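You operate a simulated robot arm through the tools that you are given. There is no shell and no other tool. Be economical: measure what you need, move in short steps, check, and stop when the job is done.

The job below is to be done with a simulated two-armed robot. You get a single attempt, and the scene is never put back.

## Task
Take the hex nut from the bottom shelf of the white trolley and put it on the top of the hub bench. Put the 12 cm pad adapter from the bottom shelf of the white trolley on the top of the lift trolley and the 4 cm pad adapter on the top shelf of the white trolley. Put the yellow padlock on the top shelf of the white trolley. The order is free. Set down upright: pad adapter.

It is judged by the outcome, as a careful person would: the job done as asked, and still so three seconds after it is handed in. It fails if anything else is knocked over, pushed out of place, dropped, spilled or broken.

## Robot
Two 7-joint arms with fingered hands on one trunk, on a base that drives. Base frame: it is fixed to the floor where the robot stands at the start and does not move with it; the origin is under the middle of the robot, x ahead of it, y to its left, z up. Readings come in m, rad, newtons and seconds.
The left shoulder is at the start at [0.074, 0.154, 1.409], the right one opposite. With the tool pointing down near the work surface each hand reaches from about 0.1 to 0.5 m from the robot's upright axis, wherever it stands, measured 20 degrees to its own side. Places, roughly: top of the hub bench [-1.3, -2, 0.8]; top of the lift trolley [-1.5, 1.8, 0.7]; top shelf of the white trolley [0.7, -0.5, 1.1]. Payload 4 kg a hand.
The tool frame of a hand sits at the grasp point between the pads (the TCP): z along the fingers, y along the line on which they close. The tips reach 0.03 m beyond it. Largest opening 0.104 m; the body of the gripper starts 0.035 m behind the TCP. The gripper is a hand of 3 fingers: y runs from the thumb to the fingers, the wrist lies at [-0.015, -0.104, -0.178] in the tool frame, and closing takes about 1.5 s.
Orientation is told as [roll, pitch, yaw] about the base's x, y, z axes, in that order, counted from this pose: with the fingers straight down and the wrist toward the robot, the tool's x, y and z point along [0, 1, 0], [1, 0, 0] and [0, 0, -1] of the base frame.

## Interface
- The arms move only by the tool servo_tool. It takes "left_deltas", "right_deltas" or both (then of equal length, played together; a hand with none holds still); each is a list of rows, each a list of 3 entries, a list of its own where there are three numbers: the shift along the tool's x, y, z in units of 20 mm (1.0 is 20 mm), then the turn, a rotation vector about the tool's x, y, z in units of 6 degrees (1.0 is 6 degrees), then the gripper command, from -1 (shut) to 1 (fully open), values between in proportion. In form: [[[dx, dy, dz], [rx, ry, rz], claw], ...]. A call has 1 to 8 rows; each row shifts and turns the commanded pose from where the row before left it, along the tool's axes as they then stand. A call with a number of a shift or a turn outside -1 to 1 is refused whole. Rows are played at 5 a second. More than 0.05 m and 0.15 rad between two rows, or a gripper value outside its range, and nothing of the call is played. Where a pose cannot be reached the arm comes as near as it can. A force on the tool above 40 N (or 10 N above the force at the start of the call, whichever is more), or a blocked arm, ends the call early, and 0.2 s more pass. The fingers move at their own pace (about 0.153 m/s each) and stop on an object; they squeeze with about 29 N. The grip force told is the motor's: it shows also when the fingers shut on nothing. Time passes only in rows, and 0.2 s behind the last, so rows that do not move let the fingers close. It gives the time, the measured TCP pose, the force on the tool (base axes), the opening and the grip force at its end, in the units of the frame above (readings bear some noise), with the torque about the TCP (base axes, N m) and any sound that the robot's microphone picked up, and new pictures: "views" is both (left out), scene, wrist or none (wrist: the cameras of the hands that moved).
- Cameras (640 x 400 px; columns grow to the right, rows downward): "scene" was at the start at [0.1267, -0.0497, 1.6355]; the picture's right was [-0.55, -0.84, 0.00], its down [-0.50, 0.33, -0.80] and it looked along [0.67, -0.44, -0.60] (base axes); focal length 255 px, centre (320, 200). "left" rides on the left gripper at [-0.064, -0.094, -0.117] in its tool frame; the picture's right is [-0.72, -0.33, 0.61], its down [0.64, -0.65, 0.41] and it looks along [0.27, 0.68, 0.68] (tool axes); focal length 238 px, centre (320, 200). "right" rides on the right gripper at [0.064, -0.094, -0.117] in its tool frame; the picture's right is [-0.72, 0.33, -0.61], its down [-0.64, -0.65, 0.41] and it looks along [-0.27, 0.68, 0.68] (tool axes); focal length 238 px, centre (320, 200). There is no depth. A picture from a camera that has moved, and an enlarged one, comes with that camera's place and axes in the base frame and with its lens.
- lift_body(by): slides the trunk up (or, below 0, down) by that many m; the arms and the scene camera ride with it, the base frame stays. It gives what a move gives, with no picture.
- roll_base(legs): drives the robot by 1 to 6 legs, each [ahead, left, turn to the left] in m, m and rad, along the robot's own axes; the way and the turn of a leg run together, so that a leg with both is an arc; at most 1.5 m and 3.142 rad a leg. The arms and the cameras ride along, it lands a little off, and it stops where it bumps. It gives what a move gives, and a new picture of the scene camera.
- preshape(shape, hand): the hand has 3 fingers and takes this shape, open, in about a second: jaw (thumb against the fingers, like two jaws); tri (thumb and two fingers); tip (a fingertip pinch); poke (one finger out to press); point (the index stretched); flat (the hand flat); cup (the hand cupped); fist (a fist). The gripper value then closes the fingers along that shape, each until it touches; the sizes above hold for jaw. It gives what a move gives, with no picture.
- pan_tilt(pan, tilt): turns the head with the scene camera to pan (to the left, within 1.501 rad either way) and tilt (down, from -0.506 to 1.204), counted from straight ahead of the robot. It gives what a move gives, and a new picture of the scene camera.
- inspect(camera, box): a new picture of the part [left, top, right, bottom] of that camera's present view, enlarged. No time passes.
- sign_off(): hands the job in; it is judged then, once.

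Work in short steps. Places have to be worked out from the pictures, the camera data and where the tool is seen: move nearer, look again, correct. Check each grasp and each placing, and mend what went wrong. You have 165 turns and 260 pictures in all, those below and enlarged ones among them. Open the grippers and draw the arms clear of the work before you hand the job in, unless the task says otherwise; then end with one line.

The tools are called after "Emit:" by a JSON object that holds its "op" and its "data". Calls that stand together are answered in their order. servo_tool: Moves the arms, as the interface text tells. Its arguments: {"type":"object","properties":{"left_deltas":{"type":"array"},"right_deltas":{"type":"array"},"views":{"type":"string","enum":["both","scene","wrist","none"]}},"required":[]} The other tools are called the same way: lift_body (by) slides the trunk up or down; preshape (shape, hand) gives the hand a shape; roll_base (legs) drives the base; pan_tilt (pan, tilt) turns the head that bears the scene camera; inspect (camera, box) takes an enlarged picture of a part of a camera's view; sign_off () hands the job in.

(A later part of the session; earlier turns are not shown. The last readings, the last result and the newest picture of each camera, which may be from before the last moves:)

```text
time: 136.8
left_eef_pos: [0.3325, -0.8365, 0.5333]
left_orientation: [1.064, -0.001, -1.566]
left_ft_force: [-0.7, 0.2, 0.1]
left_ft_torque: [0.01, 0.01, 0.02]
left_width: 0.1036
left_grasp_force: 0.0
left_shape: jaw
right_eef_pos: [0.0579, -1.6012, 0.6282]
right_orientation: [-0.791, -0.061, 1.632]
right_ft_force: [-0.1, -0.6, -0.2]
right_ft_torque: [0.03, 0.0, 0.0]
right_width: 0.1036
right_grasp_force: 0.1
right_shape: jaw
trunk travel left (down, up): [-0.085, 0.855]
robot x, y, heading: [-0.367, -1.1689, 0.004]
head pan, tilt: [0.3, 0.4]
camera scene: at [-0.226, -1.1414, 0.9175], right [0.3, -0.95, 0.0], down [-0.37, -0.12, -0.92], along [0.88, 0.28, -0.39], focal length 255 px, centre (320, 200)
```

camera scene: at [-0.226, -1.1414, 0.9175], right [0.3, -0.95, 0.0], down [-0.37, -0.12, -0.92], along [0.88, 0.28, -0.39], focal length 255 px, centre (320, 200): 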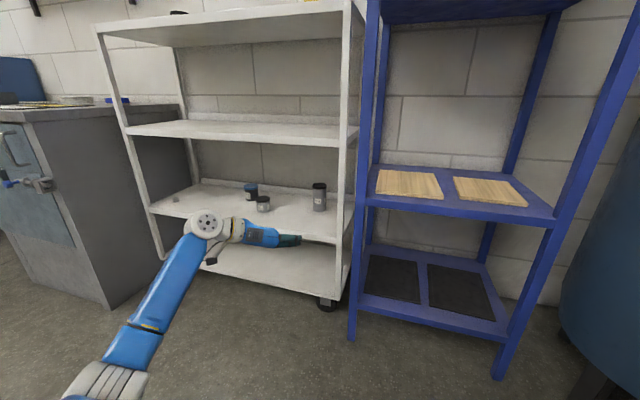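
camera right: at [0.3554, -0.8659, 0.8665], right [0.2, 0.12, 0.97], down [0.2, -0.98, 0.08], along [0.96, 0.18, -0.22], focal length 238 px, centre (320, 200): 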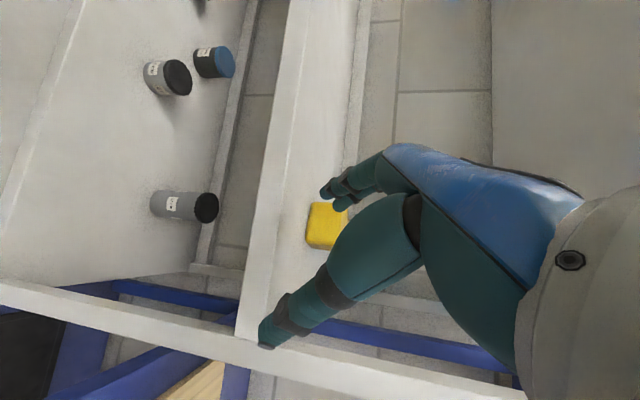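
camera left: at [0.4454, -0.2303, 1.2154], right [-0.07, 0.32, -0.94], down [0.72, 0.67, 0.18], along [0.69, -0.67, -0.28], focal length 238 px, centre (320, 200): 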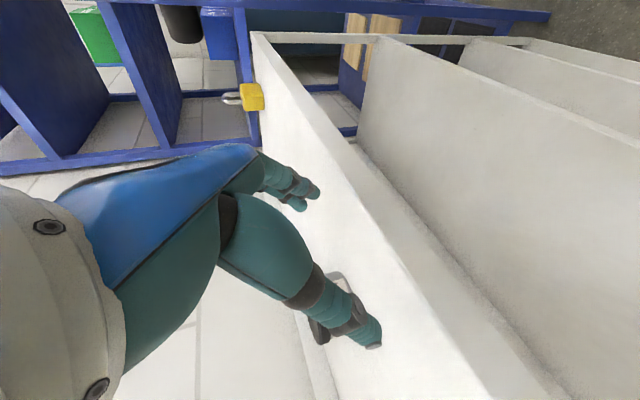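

12 cm adapter now measured at ≈(0.785,-0.828), top ≈0.535. I drive 0.25 m in and look again.

Emit:
{"op": "roll_base", "data": {"legs": [[0.26, 0, 0]]}}

Emit:
{"op": "inspect", "data": {"camera": "left", "box": [0, 0, 640, 400]}}

Emit:
{"op": "inspect", "data": {"camera": "scene", "box": [160, 150, 350, 270]}}

```text
time: 138.7
left_eef_pos: [0.5926, -0.8333, 0.5319]
left_orientation: [1.063, 0.0, -1.563]
left_ft_force: [-1.3, 0.0, -0.3]
left_ft_torque: [-0.02, -0.01, -0.02]
left_width: 0.1036
left_grasp_force: 0.1
left_shape: jaw
right_eef_pos: [0.3184, -1.6003, 0.6281]
right_orientation: [-0.793, -0.061, 1.636]
right_ft_force: [0.7, 0.0, 1.0]
right_ft_torque: [0.0, -0.01, 0.02]
right_width: 0.1038
right_grasp_force: 0.0
right_shape: jaw
trunk travel left (down, up): [-0.085, 0.855]
robot x, y, heading: [-0.1058, -1.1682, 0.003]
head pan, tilt: [0.3, 0.4]
camera scene: at [0.0344, -1.1398, 0.9174], right [0.3, -0.95, 0.0], down [-0.37, -0.12, -0.92], along [0.88, 0.28, -0.39], focal length 255 px, centre (320, 200)
```

scene: 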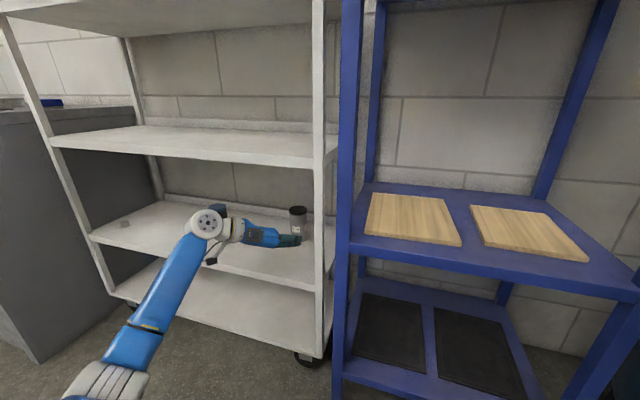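

```text
1.00 times, centred on (320, 200) of left (not enlarged: the box is as wide or as high as the picture)
camera zoom: at [0.4585, -0.7405, 0.5318], right [0.18, 0.33, -0.93], down [0.66, 0.66, 0.36], along [0.73, -0.68, -0.09], focal length 238 px, centre (320, 200)
```

zoom: 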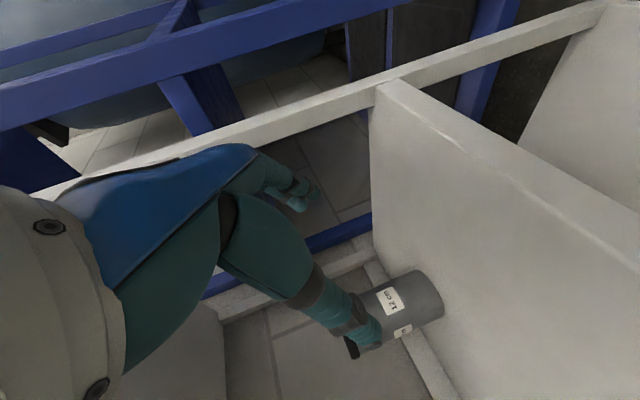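

```text
3.33 times, centred on (255, 210) of scene
camera zoom: at [0.0344, -1.1398, 0.9174], right [0.3, -0.95, 0.0], down [-0.37, -0.12, -0.92], along [0.88, 0.28, -0.39], focal length 850 px, centre (537, 167)
```

zoom: 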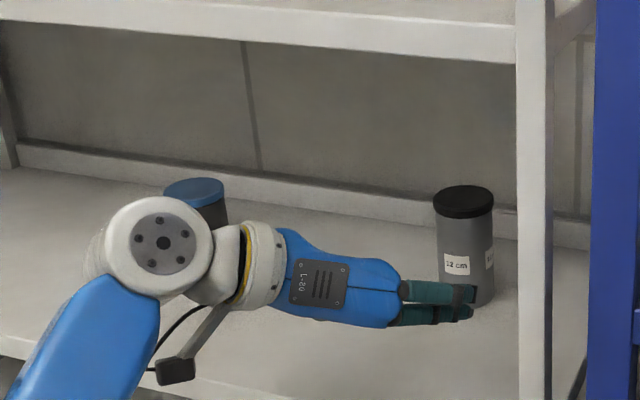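

Adapter at about (0.78,-0.825). I advance most of the way.

Emit:
{"op": "servo_tool", "data": {"left_deltas": [[[0.49, -0.08, 0.98], [0, 0, 0], 1], [[0.49, -0.08, 0.98], [0, 0, 0], 1], [[0.49, -0.08, 0.98], [0, 0, 0], 1], [[0.49, -0.08, 0.98], [0, 0, 0], 1], [[0.49, -0.08, 0.98], [0, 0, 0], 1]], "views": "wrist"}}

Emit:
{"op": "inspect", "data": {"camera": "scene", "box": [160, 150, 350, 270]}}

```text
time: 139.9
left_eef_pos: [0.7022, -0.8248, 0.5281]
left_orientation: [1.064, -0.001, -1.561]
left_ft_force: [0.0, 0.7, 1.2]
left_ft_torque: [-0.01, -0.02, 0.0]
left_width: 0.1033
left_grasp_force: 0.1
left_shape: jaw
right_eef_pos: [0.317, -1.5993, 0.6286]
right_orientation: [-0.794, -0.064, 1.633]
right_ft_force: [-1.1, 0.0, -0.5]
right_ft_torque: [0.0, 0.01, 0.04]
right_width: 0.1041
right_grasp_force: 0.1
right_shape: jaw
trunk travel left (down, up): [-0.085, 0.855]
robot x, y, heading: [-0.0991, -1.1671, 0.011]
head pan, tilt: [0.3, 0.4]
camera left: at [0.567, -0.7322, 0.5274], right [0.19, 0.33, -0.93], down [0.66, 0.66, 0.36], along [0.73, -0.68, -0.09], focal length 238 px, centre (320, 200)
```

left: 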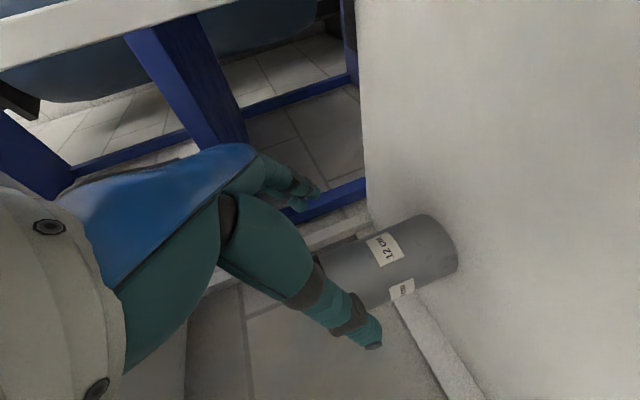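

```text
3.33 times, centred on (255, 210) of scene
camera zoom: at [0.0343, -1.1403, 0.9174], right [0.3, -0.95, 0.0], down [-0.37, -0.12, -0.92], along [0.88, 0.28, -0.39], focal length 850 px, centre (537, 167)
```

zoom: 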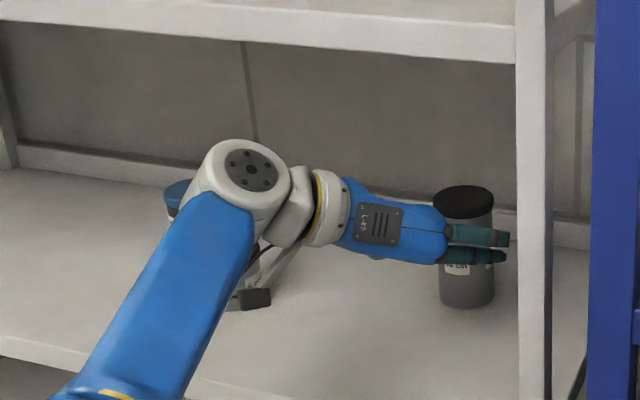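

Aligned. Advance the rest and close.

Emit:
{"op": "servo_tool", "data": {"left_deltas": [[[0.49, 0, 0.98], [0, 0, 0], 1], [[0.49, 0, 0.98], [0, 0, 0], 1], [[0.45, 0, 0.95], [0, 0, 0], 1], [[0, 0, 0], [0, 0, 0], 0.4], [[0, 0, 0], [0, 0, 0], -1], [[0, 0, 0], [0, 0, 0], -1], [[0, 0, 0], [0, 0, 0], -1], [[0, 0, 0], [0, 0, 0], -1]], "views": "wrist"}}

Emit:
{"op": "inspect", "data": {"camera": "scene", "box": [160, 150, 350, 270]}}

```text
time: 141.7
left_eef_pos: [0.7343, -0.8302, 0.5252]
left_orientation: [1.066, 0.0, -1.56]
left_ft_force: [-1.7, 1.3, 0.4]
left_ft_torque: [-0.02, 0.0, 0.02]
left_width: 0.0028
left_grasp_force: 29.0
left_shape: jaw
left hand out of reach, approached as far as the arm can: row 2, 3
right_eef_pos: [0.3163, -1.5993, 0.6285]
right_orientation: [-0.793, -0.06, 1.634]
right_ft_force: [-0.6, -0.2, 0.2]
right_ft_torque: [-0.02, 0.02, -0.02]
right_width: 0.1036
right_grasp_force: 0.0
right_shape: jaw
trunk travel left (down, up): [-0.085, 0.855]
robot x, y, heading: [-0.1045, -1.1685, 0.01]
head pan, tilt: [0.3, 0.4]
camera left: at [0.6014, -0.7368, 0.5245], right [0.19, 0.33, -0.93], down [0.66, 0.66, 0.36], along [0.73, -0.68, -0.09], focal length 238 px, centre (320, 200)
```

left: 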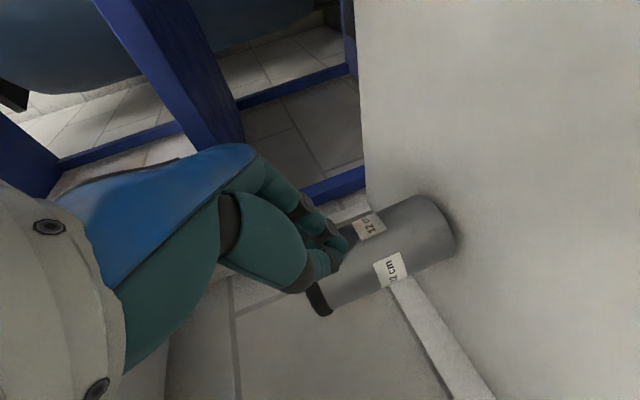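

```text
3.33 times, centred on (255, 210) of scene
camera zoom: at [0.0341, -1.14, 0.9175], right [0.3, -0.95, 0.0], down [-0.37, -0.12, -0.92], along [0.88, 0.28, -0.39], focal length 850 px, centre (537, 167)
```

zoom: 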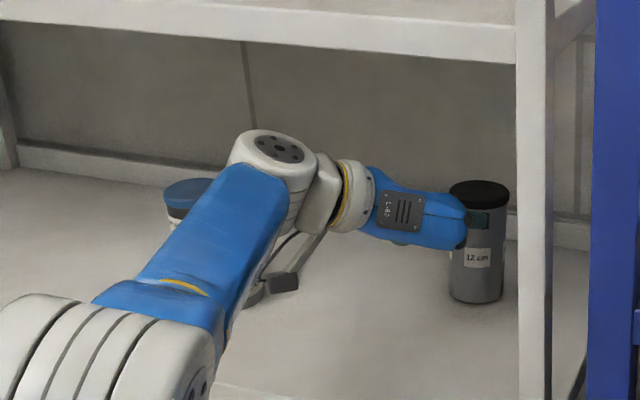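

The arm reached its limit and the fingers shut in front of the can (it was nudged but stands). I back the base 8 cm, reopen and re-measure.

Emit:
{"op": "roll_base", "data": {"legs": [[-0.08, 0, 0]]}}

Emit:
{"op": "servo_tool", "data": {"left_deltas": [[[0, 0, 0], [0, 0, 0], 1], [[0, 0, 0], [0, 0, 0], 1], [[0, 0, 0], [0, 0, 0], 1], [[0, 0, 0], [0, 0, 0], 1]], "views": "wrist"}}

Emit:
{"op": "inspect", "data": {"camera": "scene", "box": [200, 140, 360, 260]}}

```text
time: 142.8
left_eef_pos: [0.6532, -0.83, 0.5267]
left_orientation: [1.067, 0.001, -1.561]
left_ft_force: [-0.5, 0.5, 0.8]
left_ft_torque: [0.02, 0.01, 0.01]
left_width: 0.0026
left_grasp_force: 28.9
left_shape: jaw
right_eef_pos: [0.2356, -1.5991, 0.6294]
right_orientation: [-0.796, -0.061, 1.633]
right_ft_force: [-0.2, 0.0, -0.3]
right_ft_torque: [0.0, -0.02, 0.03]
right_width: 0.1037
right_grasp_force: 0.0
right_shape: jaw
trunk travel left (down, up): [-0.085, 0.855]
robot x, y, heading: [-0.1839, -1.1693, 0.007]
head pan, tilt: [0.3, 0.4]
camera scene: at [-0.0477, -1.1404, 0.9176], right [0.3, -0.95, 0.0], down [-0.37, -0.12, -0.92], along [0.88, 0.28, -0.39], focal length 255 px, centre (320, 200)
```

scene: 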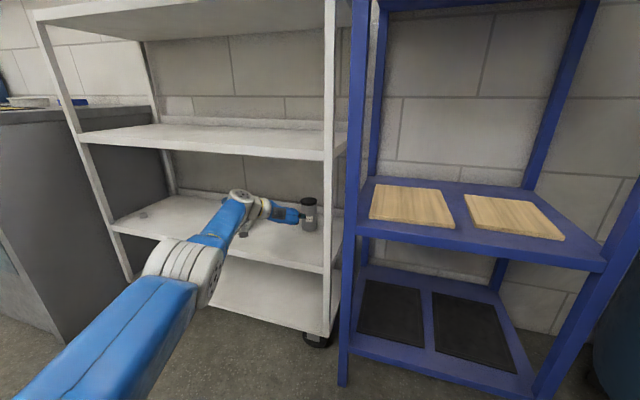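

```text
time: 143.8
left_eef_pos: [0.6547, -0.8286, 0.5274]
left_orientation: [1.068, 0.002, -1.563]
left_ft_force: [0.0, -0.3, 0.7]
left_ft_torque: [0.01, -0.02, -0.04]
left_width: 0.1034
left_grasp_force: 0.2
left_shape: jaw
right_eef_pos: [0.2339, -1.599, 0.629]
right_orientation: [-0.794, -0.061, 1.636]
right_ft_force: [-1.1, 0.3, 0.3]
right_ft_torque: [0.01, 0.0, 0.0]
right_width: 0.1036
right_grasp_force: 0.1
right_shape: jaw
trunk travel left (down, up): [-0.085, 0.855]
robot x, y, heading: [-0.1858, -1.1665, 0.004]
head pan, tilt: [0.3, 0.4]
camera left: at [0.5202, -0.7364, 0.5258], right [0.19, 0.33, -0.93], down [0.66, 0.66, 0.37], along [0.73, -0.68, -0.09], focal length 238 px, centre (320, 200)
```

left: 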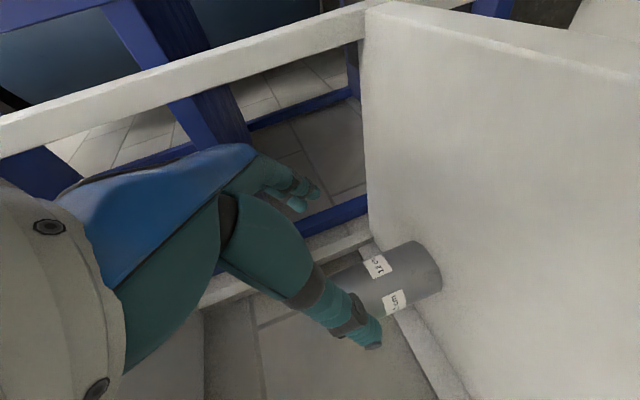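

```text
3.33 times, centred on (280, 200) of scene
camera zoom: at [-0.0468, -1.1404, 0.9174], right [0.3, -0.95, 0.0], down [-0.37, -0.12, -0.92], along [0.88, 0.28, -0.39], focal length 850 px, centre (453, 200)
```

zoom: 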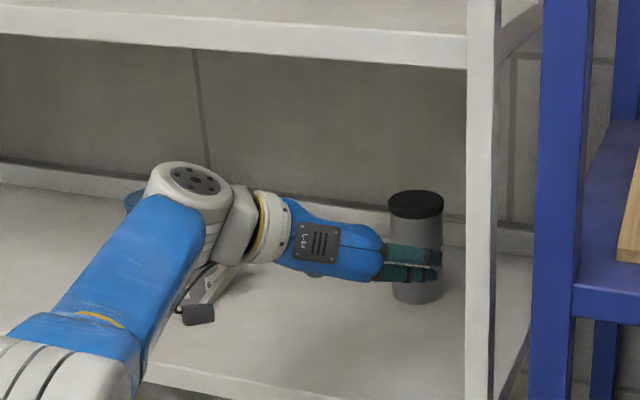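

Adapter now ≈(0.782,-0.836). I shift the hand 7 mm right, then bring it forward with the base by 0.115 m.

Emit:
{"op": "servo_tool", "data": {"left_deltas": [[[0, 0.38, 0], [0, 0, 0], 1]], "views": "none"}}

Emit:
{"op": "roll_base", "data": {"legs": [[0.08, 0, 0]]}}

Emit:
{"op": "inspect", "data": {"camera": "left", "box": [240, 150, 500, 400]}}

Emit:
{"op": "inspect", "data": {"camera": "scene", "box": [200, 140, 360, 260]}}

```text
time: 144.2
left_eef_pos: [0.6539, -0.837, 0.5259]
left_orientation: [1.068, -0.003, -1.562]
left_ft_force: [-0.7, -0.4, -0.1]
left_ft_torque: [-0.02, -0.02, 0.02]
left_width: 0.1037
left_grasp_force: 0.0
left_shape: jaw
right_eef_pos: [0.2353, -1.5992, 0.629]
right_orientation: [-0.795, -0.061, 1.635]
right_ft_force: [0.1, -0.2, -0.2]
right_ft_torque: [0.03, 0.0, 0.02]
right_width: 0.1037
right_grasp_force: 0.0
right_shape: jaw
trunk travel left (down, up): [-0.085, 0.855]
robot x, y, heading: [-0.1836, -1.1735, 0.003]
head pan, tilt: [0.3, 0.4]
```

```text
time: 145.2
left_eef_pos: [0.7337, -0.8351, 0.5254]
left_orientation: [1.067, 0.001, -1.561]
left_ft_force: [-0.5, 0.0, -0.4]
left_ft_torque: [0.02, 0.0, -0.03]
left_width: 0.1036
left_grasp_force: 0.1
left_shape: jaw
right_eef_pos: [0.315, -1.5992, 0.6295]
right_orientation: [-0.796, -0.061, 1.635]
right_ft_force: [-0.3, -0.9, -0.3]
right_ft_torque: [0.02, 0.02, 0.02]
right_width: 0.1038
right_grasp_force: 0.1
right_shape: jaw
trunk travel left (down, up): [-0.085, 0.855]
robot x, y, heading: [-0.1075, -1.1644, 0.015]
head pan, tilt: [0.3, 0.4]
camera scene: at [0.0335, -1.1398, 0.9172], right [0.3, -0.95, 0.0], down [-0.37, -0.12, -0.92], along [0.88, 0.28, -0.39], focal length 255 px, centre (320, 200)
```

scene: 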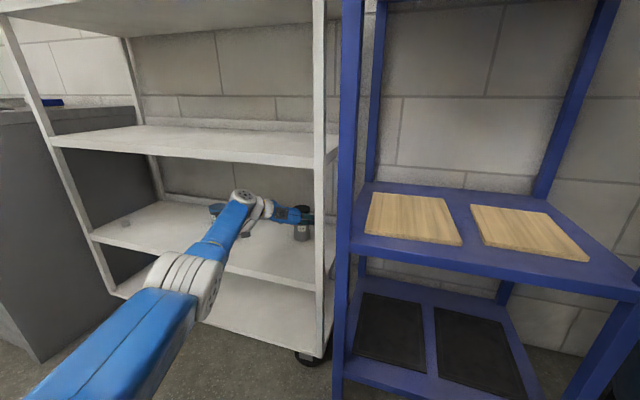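

```text
1.60 times, centred on (370, 275) of left
camera zoom: at [0.6, -0.7433, 0.5246], right [0.19, 0.33, -0.93], down [0.66, 0.66, 0.37], along [0.73, -0.68, -0.09], focal length 381 px, centre (240, 80)
```

zoom: 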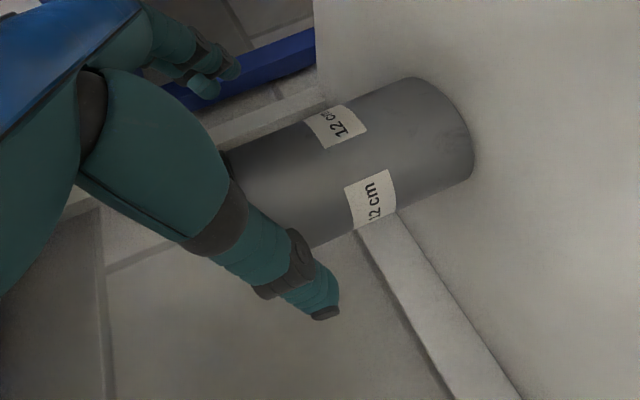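

```text
3.33 times, centred on (280, 200) of scene
camera zoom: at [0.0335, -1.1398, 0.9172], right [0.3, -0.95, 0.0], down [-0.37, -0.12, -0.92], along [0.88, 0.28, -0.39], focal length 850 px, centre (453, 200)
```

zoom: 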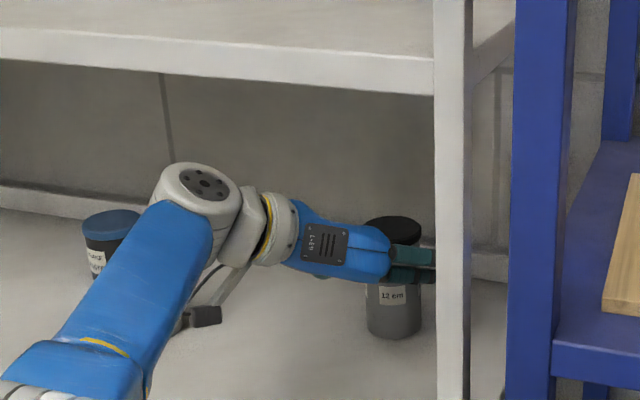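

Adapter is between thumb and fingers. Another 3 cm forward, then close.

Emit:
{"op": "roll_base", "data": {"legs": [[0.032, 0, 0]]}}

Emit:
{"op": "servo_tool", "data": {"left_deltas": [[[0, 0, 0], [0, 0, 0], 0.4], [[0, 0, 0], [0, 0, 0], -0.3], [[0, 0, 0], [0, 0, 0], -1], [[0, 0, 0], [0, 0, 0], -1], [[0, 0, 0], [0, 0, 0], -1], [[0, 0, 0], [0, 0, 0], -1]], "views": "wrist"}}

Emit:
{"op": "inspect", "data": {"camera": "scene", "box": [200, 140, 360, 260]}}

```text
time: 146.1
left_eef_pos: [0.7652, -0.835, 0.527]
left_orientation: [1.067, -0.001, -1.564]
left_ft_force: [0.6, -0.7, 0.4]
left_ft_torque: [0.0, -0.01, -0.04]
left_width: 0.1035
left_grasp_force: 0.1
left_shape: jaw
right_eef_pos: [0.3464, -1.5973, 0.6295]
right_orientation: [-0.798, -0.063, 1.634]
right_ft_force: [0.8, 0.3, -0.2]
right_ft_torque: [-0.01, 0.02, 0.01]
right_width: 0.1039
right_grasp_force: 0.1
right_shape: jaw
trunk travel left (down, up): [-0.085, 0.855]
robot x, y, heading: [-0.0732, -1.1669, 0.01]
head pan, tilt: [0.3, 0.4]
camera scene: at [0.0656, -1.1396, 0.9172], right [0.3, -0.95, 0.0], down [-0.37, -0.12, -0.92], along [0.88, 0.28, -0.39], focal length 255 px, centre (320, 200)
```

scene: 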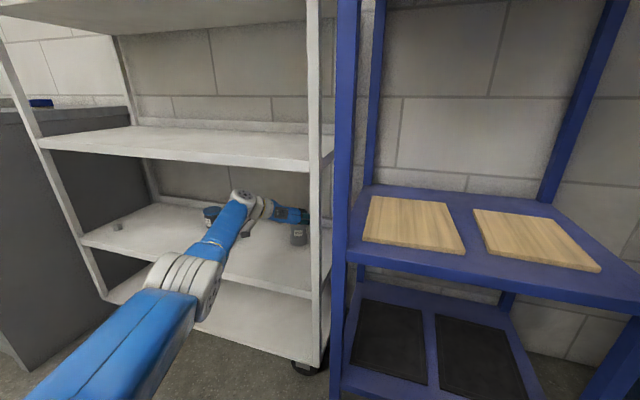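

```text
time: 147.4
left_eef_pos: [0.7639, -0.8347, 0.5302]
left_orientation: [1.071, 0.001, -1.561]
left_ft_force: [0.1, 1.6, 0.7]
left_ft_torque: [0.03, 0.0, 0.04]
left_width: 0.055
left_grasp_force: 29.1
left_shape: jaw
right_eef_pos: [0.3447, -1.5992, 0.631]
right_orientation: [-0.798, -0.061, 1.637]
right_ft_force: [0.4, -0.2, -1.1]
right_ft_torque: [0.01, 0.0, 0.0]
right_width: 0.1036
right_grasp_force: 0.2
right_shape: jaw
trunk travel left (down, up): [-0.085, 0.855]
robot x, y, heading: [-0.0778, -1.1715, 0.01]
head pan, tilt: [0.3, 0.4]
camera left: at [0.6312, -0.7421, 0.5277], right [0.19, 0.33, -0.93], down [0.66, 0.66, 0.37], along [0.73, -0.68, -0.09], focal length 238 px, centre (320, 200)
```

left: 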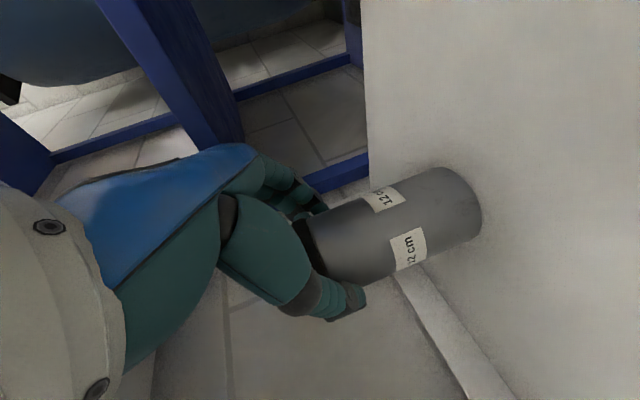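

```text
3.33 times, centred on (280, 200) of scene
camera zoom: at [0.0646, -1.1394, 0.9174], right [0.3, -0.95, 0.0], down [-0.37, -0.12, -0.92], along [0.88, 0.28, -0.39], focal length 850 px, centre (453, 200)
```

zoom: 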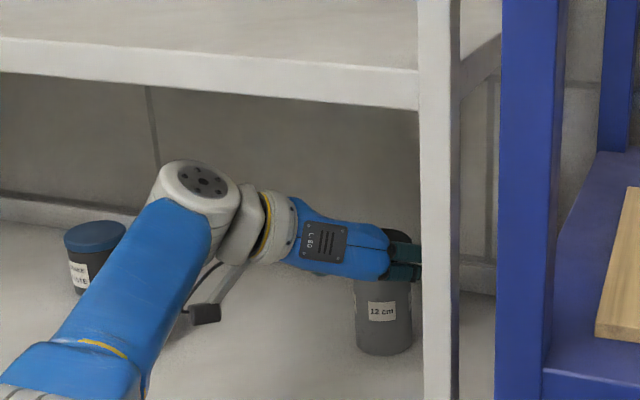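

Gripped (0.055). I lift 4 cm by the trunk and back the base out.

Emit:
{"op": "lift_body", "data": {"by": 0.04}}

Emit:
{"op": "roll_base", "data": {"legs": [[-0.35, 0, 0]]}}

Emit:
{"op": "inspect", "data": {"camera": "left", "box": [0, 0, 640, 400]}}

```text
time: 148.3
left_eef_pos: [0.7663, -0.8348, 0.5661]
left_orientation: [1.066, -0.001, -1.561]
left_ft_force: [-1.0, -0.2, -9.1]
left_ft_torque: [-0.04, 0.15, 0.01]
left_width: 0.055
left_grasp_force: 28.3
left_shape: jaw
right_eef_pos: [0.3444, -1.5976, 0.6704]
right_orientation: [-0.798, -0.06, 1.634]
right_ft_force: [-0.8, 0.2, 0.7]
right_ft_torque: [-0.02, -0.01, 0.0]
right_width: 0.1039
right_grasp_force: 0.0
right_shape: jaw
trunk travel left (down, up): [-0.125, 0.815]
robot x, y, heading: [-0.0739, -1.1679, 0.009]
head pan, tilt: [0.3, 0.4]
```

```text
time: 150.6
left_eef_pos: [0.4156, -0.8391, 0.5677]
left_orientation: [1.071, -0.001, -1.563]
left_ft_force: [-0.5, -0.5, -7.9]
left_ft_torque: [0.04, 0.15, -0.02]
left_width: 0.0548
left_grasp_force: 28.5
left_shape: jaw
right_eef_pos: [-0.0075, -1.5999, 0.6705]
right_orientation: [-0.801, -0.061, 1.635]
right_ft_force: [0.1, 0.0, 0.0]
right_ft_torque: [0.03, 0.0, 0.0]
right_width: 0.1039
right_grasp_force: 0.0
right_shape: jaw
trunk travel left (down, up): [-0.125, 0.815]
robot x, y, heading: [-0.4241, -1.1684, 0.012]
head pan, tilt: [0.3, 0.4]
camera scene: at [-0.2849, -1.1413, 0.9572], right [0.3, -0.95, 0.0], down [-0.38, -0.12, -0.92], along [0.88, 0.28, -0.39], focal length 255 px, centre (320, 200)
```

scene: 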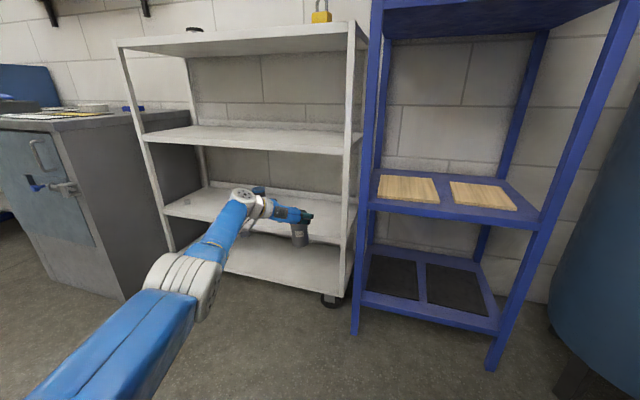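

```text
1.00 times, centred on (320, 200) of left (not enlarged: the box is as wide or as high as the picture)
camera zoom: at [0.2813, -0.7448, 0.5666], right [0.19, 0.33, -0.93], down [0.66, 0.66, 0.37], along [0.73, -0.68, -0.09], focal length 238 px, centre (320, 200)
```

zoom: 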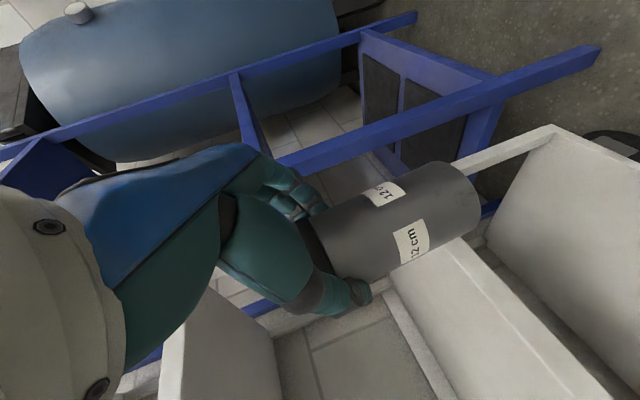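

12 cm adapter held. I raise the trunk and travel toward the lift trolley: back, then to the open middle.

Emit:
{"op": "lift_body", "data": {"by": 0.4}}

Emit:
{"op": "lift_body", "data": {"by": 0.08}}

Emit:
{"op": "pan_tilt", "data": {"pan": 1.45, "tilt": 0.4}}

Emit:
{"op": "roll_base", "data": {"legs": [[-0.25, 0, 0], [0, 1.17, 0]]}}

```text
time: 154.4
left_eef_pos: [0.4168, -0.8369, 0.9684]
left_orientation: [1.07, -0.002, -1.562]
left_ft_force: [0.3, -0.8, -9.1]
left_ft_torque: [-0.03, 0.16, 0.0]
left_width: 0.0546
left_grasp_force: 28.5
left_shape: jaw
right_eef_pos: [-0.0065, -1.6009, 1.0719]
right_orientation: [-0.802, -0.061, 1.635]
right_ft_force: [-0.4, -0.7, 0.1]
right_ft_torque: [0.01, -0.01, -0.06]
right_width: 0.1039
right_grasp_force: 0.0
right_shape: jaw
trunk travel left (down, up): [-0.525, 0.415]
robot x, y, heading: [-0.4252, -1.1696, 0.006]
head pan, tilt: [0.3, 0.4]
```

```text
time: 155.6
left_eef_pos: [0.4165, -0.8377, 1.049]
left_orientation: [1.07, -0.002, -1.564]
left_ft_force: [0.3, 0.4, -9.0]
left_ft_torque: [-0.06, 0.16, 0.02]
left_width: 0.0547
left_grasp_force: 28.6
left_shape: jaw
right_eef_pos: [-0.0065, -1.6006, 1.1517]
right_orientation: [-0.803, -0.061, 1.637]
right_ft_force: [0.3, 0.1, 0.5]
right_ft_torque: [-0.02, 0.02, 0.0]
right_width: 0.1037
right_grasp_force: 0.0
right_shape: jaw
trunk travel left (down, up): [-0.605, 0.335]
robot x, y, heading: [-0.4231, -1.1692, 0.01]
head pan, tilt: [0.3, 0.4]
```

```text
time: 156.9
left_eef_pos: [0.4171, -0.8365, 1.0497]
left_orientation: [1.071, -0.001, -1.564]
left_ft_force: [0.9, 1.4, -8.4]
left_ft_torque: [-0.01, 0.15, -0.01]
left_width: 0.0546
left_grasp_force: 29.0
left_shape: jaw
right_eef_pos: [-0.0071, -1.5996, 1.152]
right_orientation: [-0.801, -0.06, 1.635]
right_ft_force: [0.3, -0.1, 0.1]
right_ft_torque: [-0.02, 0.05, 0.01]
right_width: 0.104
right_grasp_force: 0.0
right_shape: jaw
trunk travel left (down, up): [-0.605, 0.335]
robot x, y, heading: [-0.426, -1.1717, 0.004]
head pan, tilt: [1.45, 0.4]
camera scene: at [-0.3595, -1.0767, 1.4374], right [0.99, -0.11, -0.01], down [-0.05, -0.39, -0.92], along [0.1, 0.91, -0.39], focal length 255 px, centre (320, 200)
```

scene: 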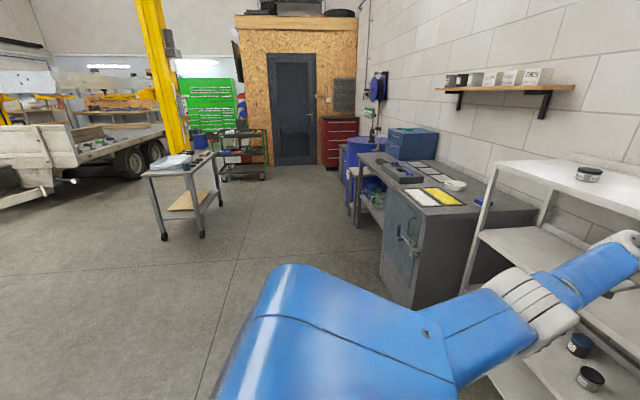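

```text
time: 164.3
left_eef_pos: [0.1666, 0.3252, 1.0491]
left_orientation: [1.07, 0.001, -1.572]
left_ft_force: [-0.3, -0.3, -8.9]
left_ft_torque: [-0.01, 0.18, 0.02]
left_width: 0.0548
left_grasp_force: 29.4
left_shape: jaw
right_eef_pos: [-0.2626, -0.435, 1.1499]
right_orientation: [-0.801, -0.063, 1.629]
right_ft_force: [-0.1, -0.1, -0.1]
right_ft_torque: [0.02, -0.05, 0.02]
right_width: 0.1037
right_grasp_force: 0.1
right_shape: jaw
trunk travel left (down, up): [-0.605, 0.335]
robot x, y, heading: [-0.6771, 0.0002, 0.0]
head pan, tilt: [1.45, 0.4]
camera scene: at [-0.6117, 0.0894, 1.4376], right [0.99, -0.12, -0.01], down [-0.05, -0.39, -0.92], along [0.11, 0.91, -0.39], focal length 255 px, centre (320, 200)
```

scene: 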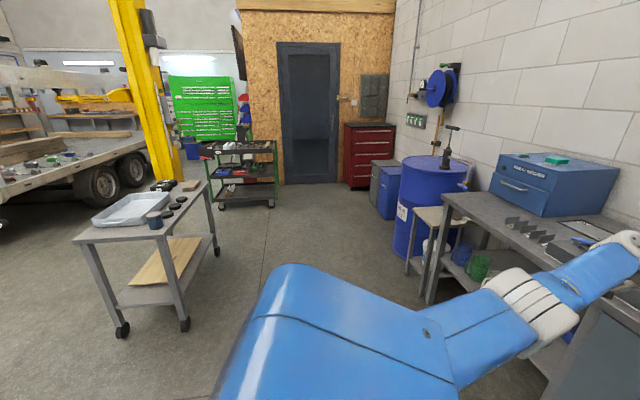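

The lift trolley's top spans x −1.8…−1.3, y 1.4…2.3, with a tray, cup and discs on it. I turn to face +y and look.

Emit:
{"op": "roll_base", "data": {"legs": [[0, 0, 1.571]]}}

Emit:
{"op": "pan_tilt", "data": {"pan": 0.35, "tilt": 0.45}}

```text
time: 168.6
left_eef_pos: [-1.0184, 0.8391, 1.0515]
left_orientation: [1.073, 0.0, 0.015]
left_ft_force: [-0.1, 0.3, -8.8]
left_ft_torque: [-0.16, 0.0, -0.01]
left_width: 0.0546
left_grasp_force: 29.1
left_shape: jaw
right_eef_pos: [-0.251, 0.4196, 1.1529]
right_orientation: [-0.803, -0.061, -3.067]
right_ft_force: [0.5, -0.1, 0.7]
right_ft_torque: [0.01, 0.02, 0.02]
right_width: 0.1036
right_grasp_force: 0.1
right_shape: jaw
trunk travel left (down, up): [-0.605, 0.335]
robot x, y, heading: [-0.6798, -0.0, 1.581]
head pan, tilt: [1.45, 0.4]
camera scene: at [-0.7735, 0.0659, 1.4374], right [0.11, 0.99, -0.01], down [0.39, -0.05, -0.92], along [-0.92, 0.1, -0.39], focal length 255 px, centre (320, 200)
```

scene: 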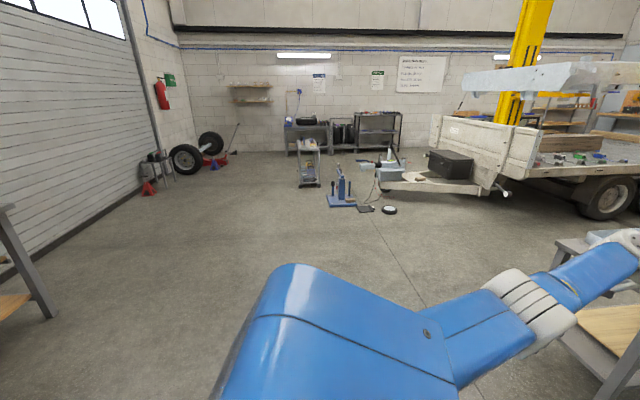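

```text
time: 169.9
left_eef_pos: [-1.0198, 0.839, 1.0526]
left_orientation: [1.075, 0.0, 0.014]
left_ft_force: [1.3, 0.2, -8.7]
left_ft_torque: [-0.2, -0.01, 0.01]
left_width: 0.0545
left_grasp_force: 29.1
left_shape: jaw
right_eef_pos: [-0.2519, 0.4177, 1.1529]
right_orientation: [-0.807, -0.061, -3.068]
right_ft_force: [0.4, 0.1, -0.6]
right_ft_torque: [0.01, -0.01, 0.03]
right_width: 0.1036
right_grasp_force: 0.0
right_shape: jaw
trunk travel left (down, up): [-0.605, 0.335]
robot x, y, heading: [-0.6796, 0.0001, 1.584]
head pan, tilt: [0.351, 0.45]
camera scene: at [-0.7149, 0.1419, 1.4324], right [0.93, 0.36, 0.0], down [0.16, -0.41, -0.9], along [-0.32, 0.84, -0.44], focal length 255 px, centre (320, 200)
```

scene: 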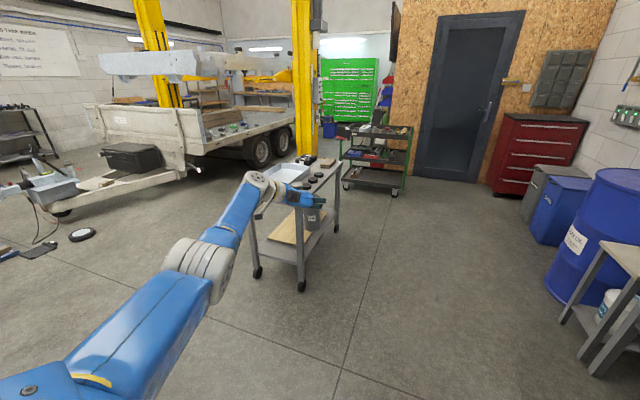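

I drive alongside the trolley, keeping 0.5 m off, and look down on its top.

Emit:
{"op": "lift_body", "data": {"by": 0.2}}

Emit:
{"op": "roll_base", "data": {"legs": [[0, -0.2, 0], [1.4, 0, 0]]}}

Emit:
{"op": "pan_tilt", "data": {"pan": 1.3, "tilt": 0.75}}

```text
time: 172.1
left_eef_pos: [-1.0206, 0.84, 1.2531]
left_orientation: [1.074, -0.001, 0.014]
left_ft_force: [-0.2, -0.1, -8.6]
left_ft_torque: [-0.19, 0.01, 0.0]
left_width: 0.0543
left_grasp_force: 28.8
left_shape: jaw
right_eef_pos: [-0.2523, 0.4188, 1.3538]
right_orientation: [-0.808, -0.062, -3.068]
right_ft_force: [-0.2, 0.4, 0.3]
right_ft_torque: [-0.04, 0.02, 0.01]
right_width: 0.1039
right_grasp_force: 0.1
right_shape: jaw
trunk travel left (down, up): [-0.805, 0.135]
robot x, y, heading: [-0.6774, -0.0025, 1.585]
head pan, tilt: [0.351, 0.45]
```

```text
time: 180.3
left_eef_pos: [-0.8474, 2.2474, 1.2543]
left_orientation: [1.075, -0.001, 0.02]
left_ft_force: [0.2, 0.0, -8.2]
left_ft_torque: [-0.18, -0.01, 0.01]
left_width: 0.0547
left_grasp_force: 29.1
left_shape: jaw
right_eef_pos: [-0.077, 1.8278, 1.3537]
right_orientation: [-0.808, -0.061, -3.064]
right_ft_force: [1.0, 0.4, 0.2]
right_ft_torque: [0.02, 0.04, 0.02]
right_width: 0.104
right_grasp_force: 0.1
right_shape: jaw
trunk travel left (down, up): [-0.805, 0.135]
robot x, y, heading: [-0.498, 1.4107, 1.594]
head pan, tilt: [0.351, 0.45]
camera scene: at [-0.5392, 1.5512, 1.6325], right [0.93, 0.36, 0.0], down [0.16, -0.41, -0.9], along [-0.32, 0.84, -0.44], focal length 255 px, centre (320, 200)
```

scene: 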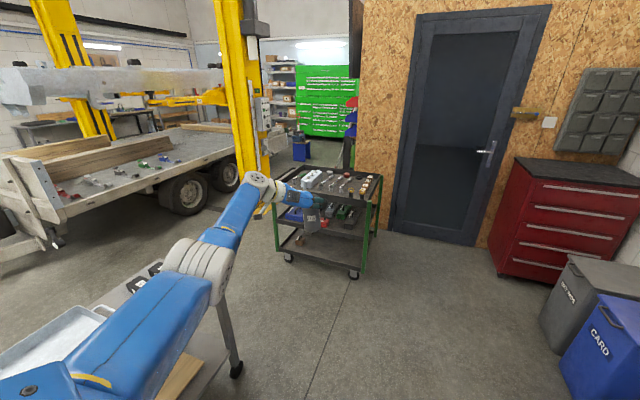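

```text
time: 181.5
left_eef_pos: [-0.848, 2.2459, 1.2536]
left_orientation: [1.076, -0.003, 0.019]
left_ft_force: [-1.4, 0.0, -8.2]
left_ft_torque: [-0.14, -0.02, 0.0]
left_width: 0.0545
left_grasp_force: 28.9
left_shape: jaw
right_eef_pos: [-0.0781, 1.8266, 1.3536]
right_orientation: [-0.81, -0.061, -3.066]
right_ft_force: [1.0, 0.5, 0.0]
right_ft_torque: [0.0, -0.04, -0.04]
right_width: 0.1037
right_grasp_force: 0.2
right_shape: jaw
trunk travel left (down, up): [-0.805, 0.135]
robot x, y, heading: [-0.5061, 1.4128, 1.588]
head pan, tilt: [1.3, 0.75]
camera scene: at [-0.5861, 1.4876, 1.6062], right [0.25, 0.97, 0.0], down [0.66, -0.17, -0.73], along [-0.71, 0.18, -0.68], focal length 255 px, centre (320, 200)
```

scene: 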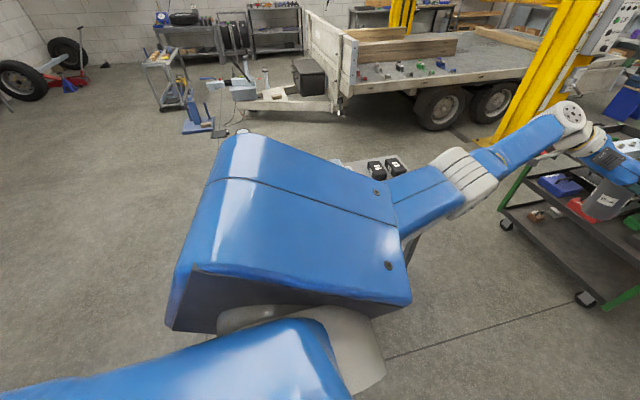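

The upper arm blocks the view; I turn to face the trolley (heading π), the held can passing well above its top.

Emit:
{"op": "roll_base", "data": {"legs": [[0, 0, 1.55]]}}

Emit:
{"op": "pan_tilt", "data": {"pan": -0.25, "tilt": 0.7}}

```text
time: 185.7
left_eef_pos: [-1.3463, 1.0806, 1.2552]
left_orientation: [1.077, -0.002, 1.57]
left_ft_force: [0.2, 0.3, -7.9]
left_ft_torque: [0.02, -0.22, -0.01]
left_width: 0.0542
left_grasp_force: 28.9
left_shape: jaw
right_eef_pos: [-0.912, 1.844, 1.3548]
right_orientation: [-0.809, -0.061, -1.51]
right_ft_force: [0.3, -0.5, 0.2]
right_ft_torque: [0.03, 0.0, -0.02]
right_width: 0.1037
right_grasp_force: 0.1
right_shape: jaw
trunk travel left (down, up): [-0.805, 0.135]
robot x, y, heading: [-0.5034, 1.4107, -3.141]
head pan, tilt: [1.3, 0.75]
camera scene: at [-0.5834, 1.3289, 1.6063], right [-0.96, 0.27, 0.0], down [0.19, 0.66, -0.73], along [-0.19, -0.7, -0.68], focal length 255 px, centre (320, 200)
```

scene: 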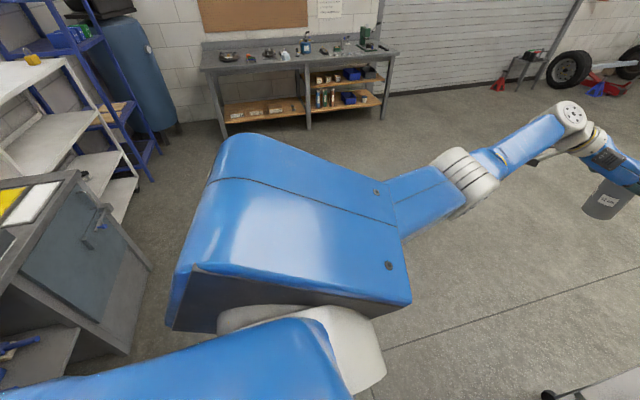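

```text
time: 187.3
left_eef_pos: [-1.3443, 1.0807, 1.2558]
left_orientation: [1.078, -0.002, 1.568]
left_ft_force: [0.2, 0.1, -7.7]
left_ft_torque: [0.01, -0.16, -0.01]
left_width: 0.0542
left_grasp_force: 28.8
left_shape: jaw
right_eef_pos: [-0.9079, 1.8428, 1.3547]
right_orientation: [-0.812, -0.062, -1.512]
right_ft_force: [0.2, 0.4, 1.0]
right_ft_torque: [-0.01, -0.02, 0.01]
right_width: 0.1038
right_grasp_force: 0.1
right_shape: jaw
trunk travel left (down, up): [-0.805, 0.135]
robot x, y, heading: [-0.5025, 1.41, -3.143]
head pan, tilt: [-0.25, 0.7]
camera scene: at [-0.6436, 1.4286, 1.6103], right [0.25, 0.97, 0.0], down [0.63, -0.16, -0.76], along [-0.74, 0.19, -0.65], focal length 255 px, centre (320, 200)
```

scene: 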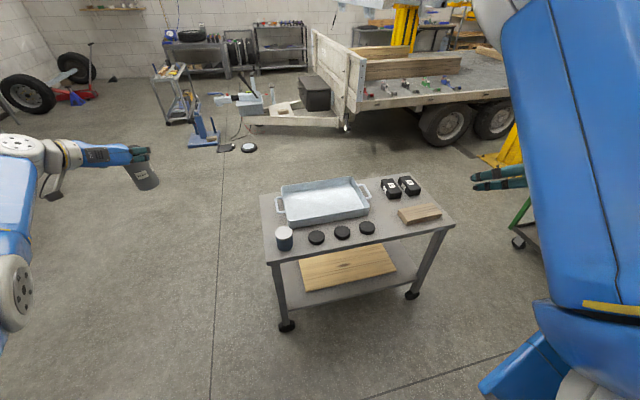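

The top spans x −1.77…−1.32, y 1.38…2.3 at z≈0.72. A free spot is at about (−1.41, 1.965), between the third disc and the wood block. I strafe right 0.885 m.

Emit:
{"op": "roll_base", "data": {"legs": [[0, -0.885, 0]]}}

Emit:
{"op": "pan_tilt", "data": {"pan": 0.2, "tilt": 0.75}}

```text
time: 191.9
left_eef_pos: [-1.3442, 1.947, 1.256]
left_orientation: [1.079, -0.003, 1.578]
left_ft_force: [-0.7, 0.0, -9.8]
left_ft_torque: [-0.03, -0.2, -0.03]
left_width: 0.0543
left_grasp_force: 28.9
left_shape: jaw
right_eef_pos: [-0.9155, 2.7124, 1.3571]
right_orientation: [-0.812, -0.058, -1.501]
right_ft_force: [0.7, -0.3, -0.6]
right_ft_torque: [0.05, 0.0, -0.02]
right_width: 0.1038
right_grasp_force: 0.0
right_shape: jaw
trunk travel left (down, up): [-0.805, 0.135]
robot x, y, heading: [-0.5071, 2.2893, -3.13]
head pan, tilt: [-0.25, 0.7]
camera scene: at [-0.6477, 2.3013, 1.6103], right [0.24, 0.97, 0.0], down [0.63, -0.15, -0.76], along [-0.74, 0.18, -0.65], focal length 255 px, centre (320, 200)
```

scene: 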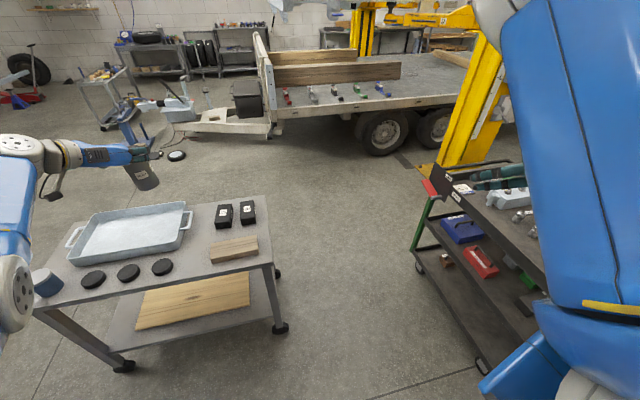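

```text
time: 192.8
left_eef_pos: [-1.3435, 1.9471, 1.2568]
left_orientation: [1.079, -0.001, 1.578]
left_ft_force: [1.1, 0.1, -8.9]
left_ft_torque: [0.01, -0.15, 0.02]
left_width: 0.054
left_grasp_force: 29.2
left_shape: jaw
right_eef_pos: [-0.9122, 2.716, 1.3564]
right_orientation: [-0.813, -0.058, -1.507]
right_ft_force: [0.3, 0.5, -0.2]
right_ft_torque: [-0.03, 0.03, -0.01]
right_width: 0.1037
right_grasp_force: 0.1
right_shape: jaw
trunk travel left (down, up): [-0.805, 0.135]
robot x, y, heading: [-0.5065, 2.2866, -3.135]
head pan, tilt: [0.201, 0.75]
camera scene: at [-0.6463, 2.266, 1.606], right [-0.21, 0.98, 0.0], down [0.67, 0.14, -0.73], along [-0.71, -0.15, -0.69], focal length 255 px, centre (320, 200)
```

scene: 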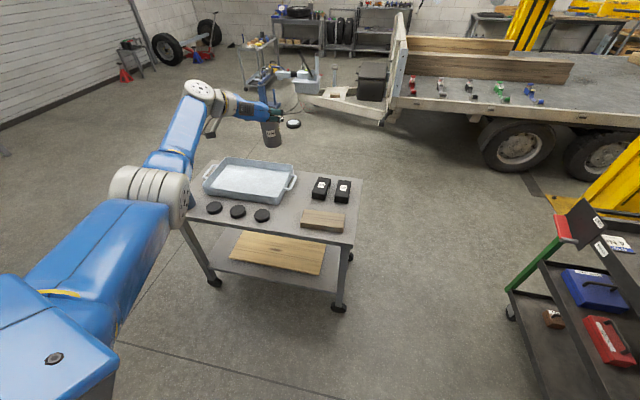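

Gap between third disc (y≈1.825) and block (y≥2.02) is centred at y≈1.945, where the hand already is. I drive 5 cm forward and lower the trunk 0.38 m.

Emit:
{"op": "roll_base", "data": {"legs": [[0.052, 0, 0]]}}

Emit:
{"op": "lift_body", "data": {"by": -0.36}}

Emit:
{"op": "pan_tilt", "data": {"pan": 0.35, "tilt": 0.6}}

Emit:
{"op": "inspect", "data": {"camera": "left", "box": [0, 0, 640, 400]}}

```text
time: 193.8
left_eef_pos: [-1.3831, 1.9465, 1.2669]
left_orientation: [1.09, -0.002, 1.577]
left_ft_force: [1.4, 0.2, -7.8]
left_ft_torque: [0.0, -0.2, -0.01]
left_width: 0.0544
left_grasp_force: 28.8
left_shape: jaw
right_eef_pos: [-0.9508, 2.7151, 1.3607]
right_orientation: [-0.823, -0.056, -1.505]
right_ft_force: [0.7, -0.1, 0.6]
right_ft_torque: [-0.05, -0.02, -0.02]
right_width: 0.1037
right_grasp_force: 0.1
right_shape: jaw
trunk travel left (down, up): [-0.805, 0.135]
robot x, y, heading: [-0.5585, 2.2862, -3.133]
head pan, tilt: [0.201, 0.75]
camera scene: at [-0.6842, 2.2653, 1.6074], right [-0.21, 0.98, 0.0], down [0.66, 0.14, -0.73], along [-0.72, -0.15, -0.68], focal length 255 px, centre (320, 200)
```

scene: 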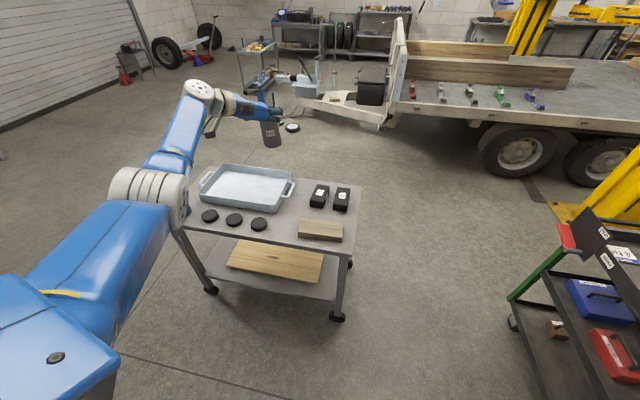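

```text
time: 197.3
left_eef_pos: [-1.391, 1.9466, 0.9016]
left_orientation: [1.084, 0.001, 1.578]
left_ft_force: [-0.4, 0.2, -8.7]
left_ft_torque: [-0.01, -0.2, 0.0]
left_width: 0.054
left_grasp_force: 29.2
left_shape: jaw
right_eef_pos: [-0.957, 2.7169, 0.9976]
right_orientation: [-0.814, -0.055, -1.506]
right_ft_force: [0.1, -0.4, -0.1]
right_ft_torque: [0.02, 0.01, -0.01]
right_width: 0.1038
right_grasp_force: 0.0
right_shape: jaw
trunk travel left (down, up): [-0.445, 0.495]
robot x, y, heading: [-0.5592, 2.2831, -3.133]
head pan, tilt: [0.201, 0.75]
```

```text
time: 198.0
left_eef_pos: [-1.3907, 1.9459, 0.9008]
left_orientation: [1.084, 0.001, 1.577]
left_ft_force: [0.4, 0.6, -8.0]
left_ft_torque: [0.0, -0.18, -0.03]
left_width: 0.0544
left_grasp_force: 28.5
left_shape: jaw
right_eef_pos: [-0.9585, 2.7171, 0.9983]
right_orientation: [-0.815, -0.054, -1.504]
right_ft_force: [-0.3, 0.2, -0.4]
right_ft_torque: [0.02, -0.02, -0.02]
right_width: 0.1039
right_grasp_force: 0.0
right_shape: jaw
trunk travel left (down, up): [-0.445, 0.495]
robot x, y, heading: [-0.5542, 2.2861, -3.131]
head pan, tilt: [0.351, 0.6]
camera scene: at [-0.6989, 2.2526, 1.2588], right [-0.35, 0.94, 0.0], down [0.53, 0.2, -0.82], along [-0.77, -0.29, -0.57], focal length 255 px, centre (320, 200)
```

scene: 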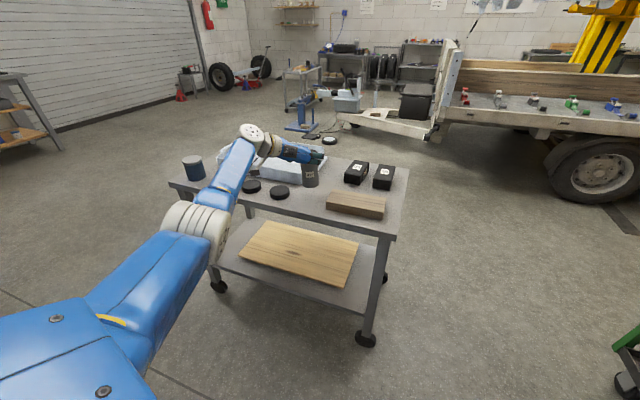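

```text
1.00 times, centred on (320, 200) of left (not enlarged: the box is as wide or as high as the picture)
camera zoom: at [-1.2577, 1.8538, 0.8973], right [-0.2, -0.33, -0.92], down [-0.65, -0.66, 0.38], along [-0.73, 0.68, -0.08], focal length 238 px, centre (320, 200)
```

zoom: 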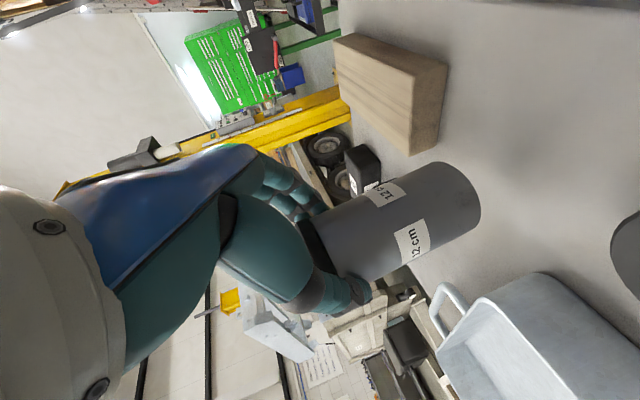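

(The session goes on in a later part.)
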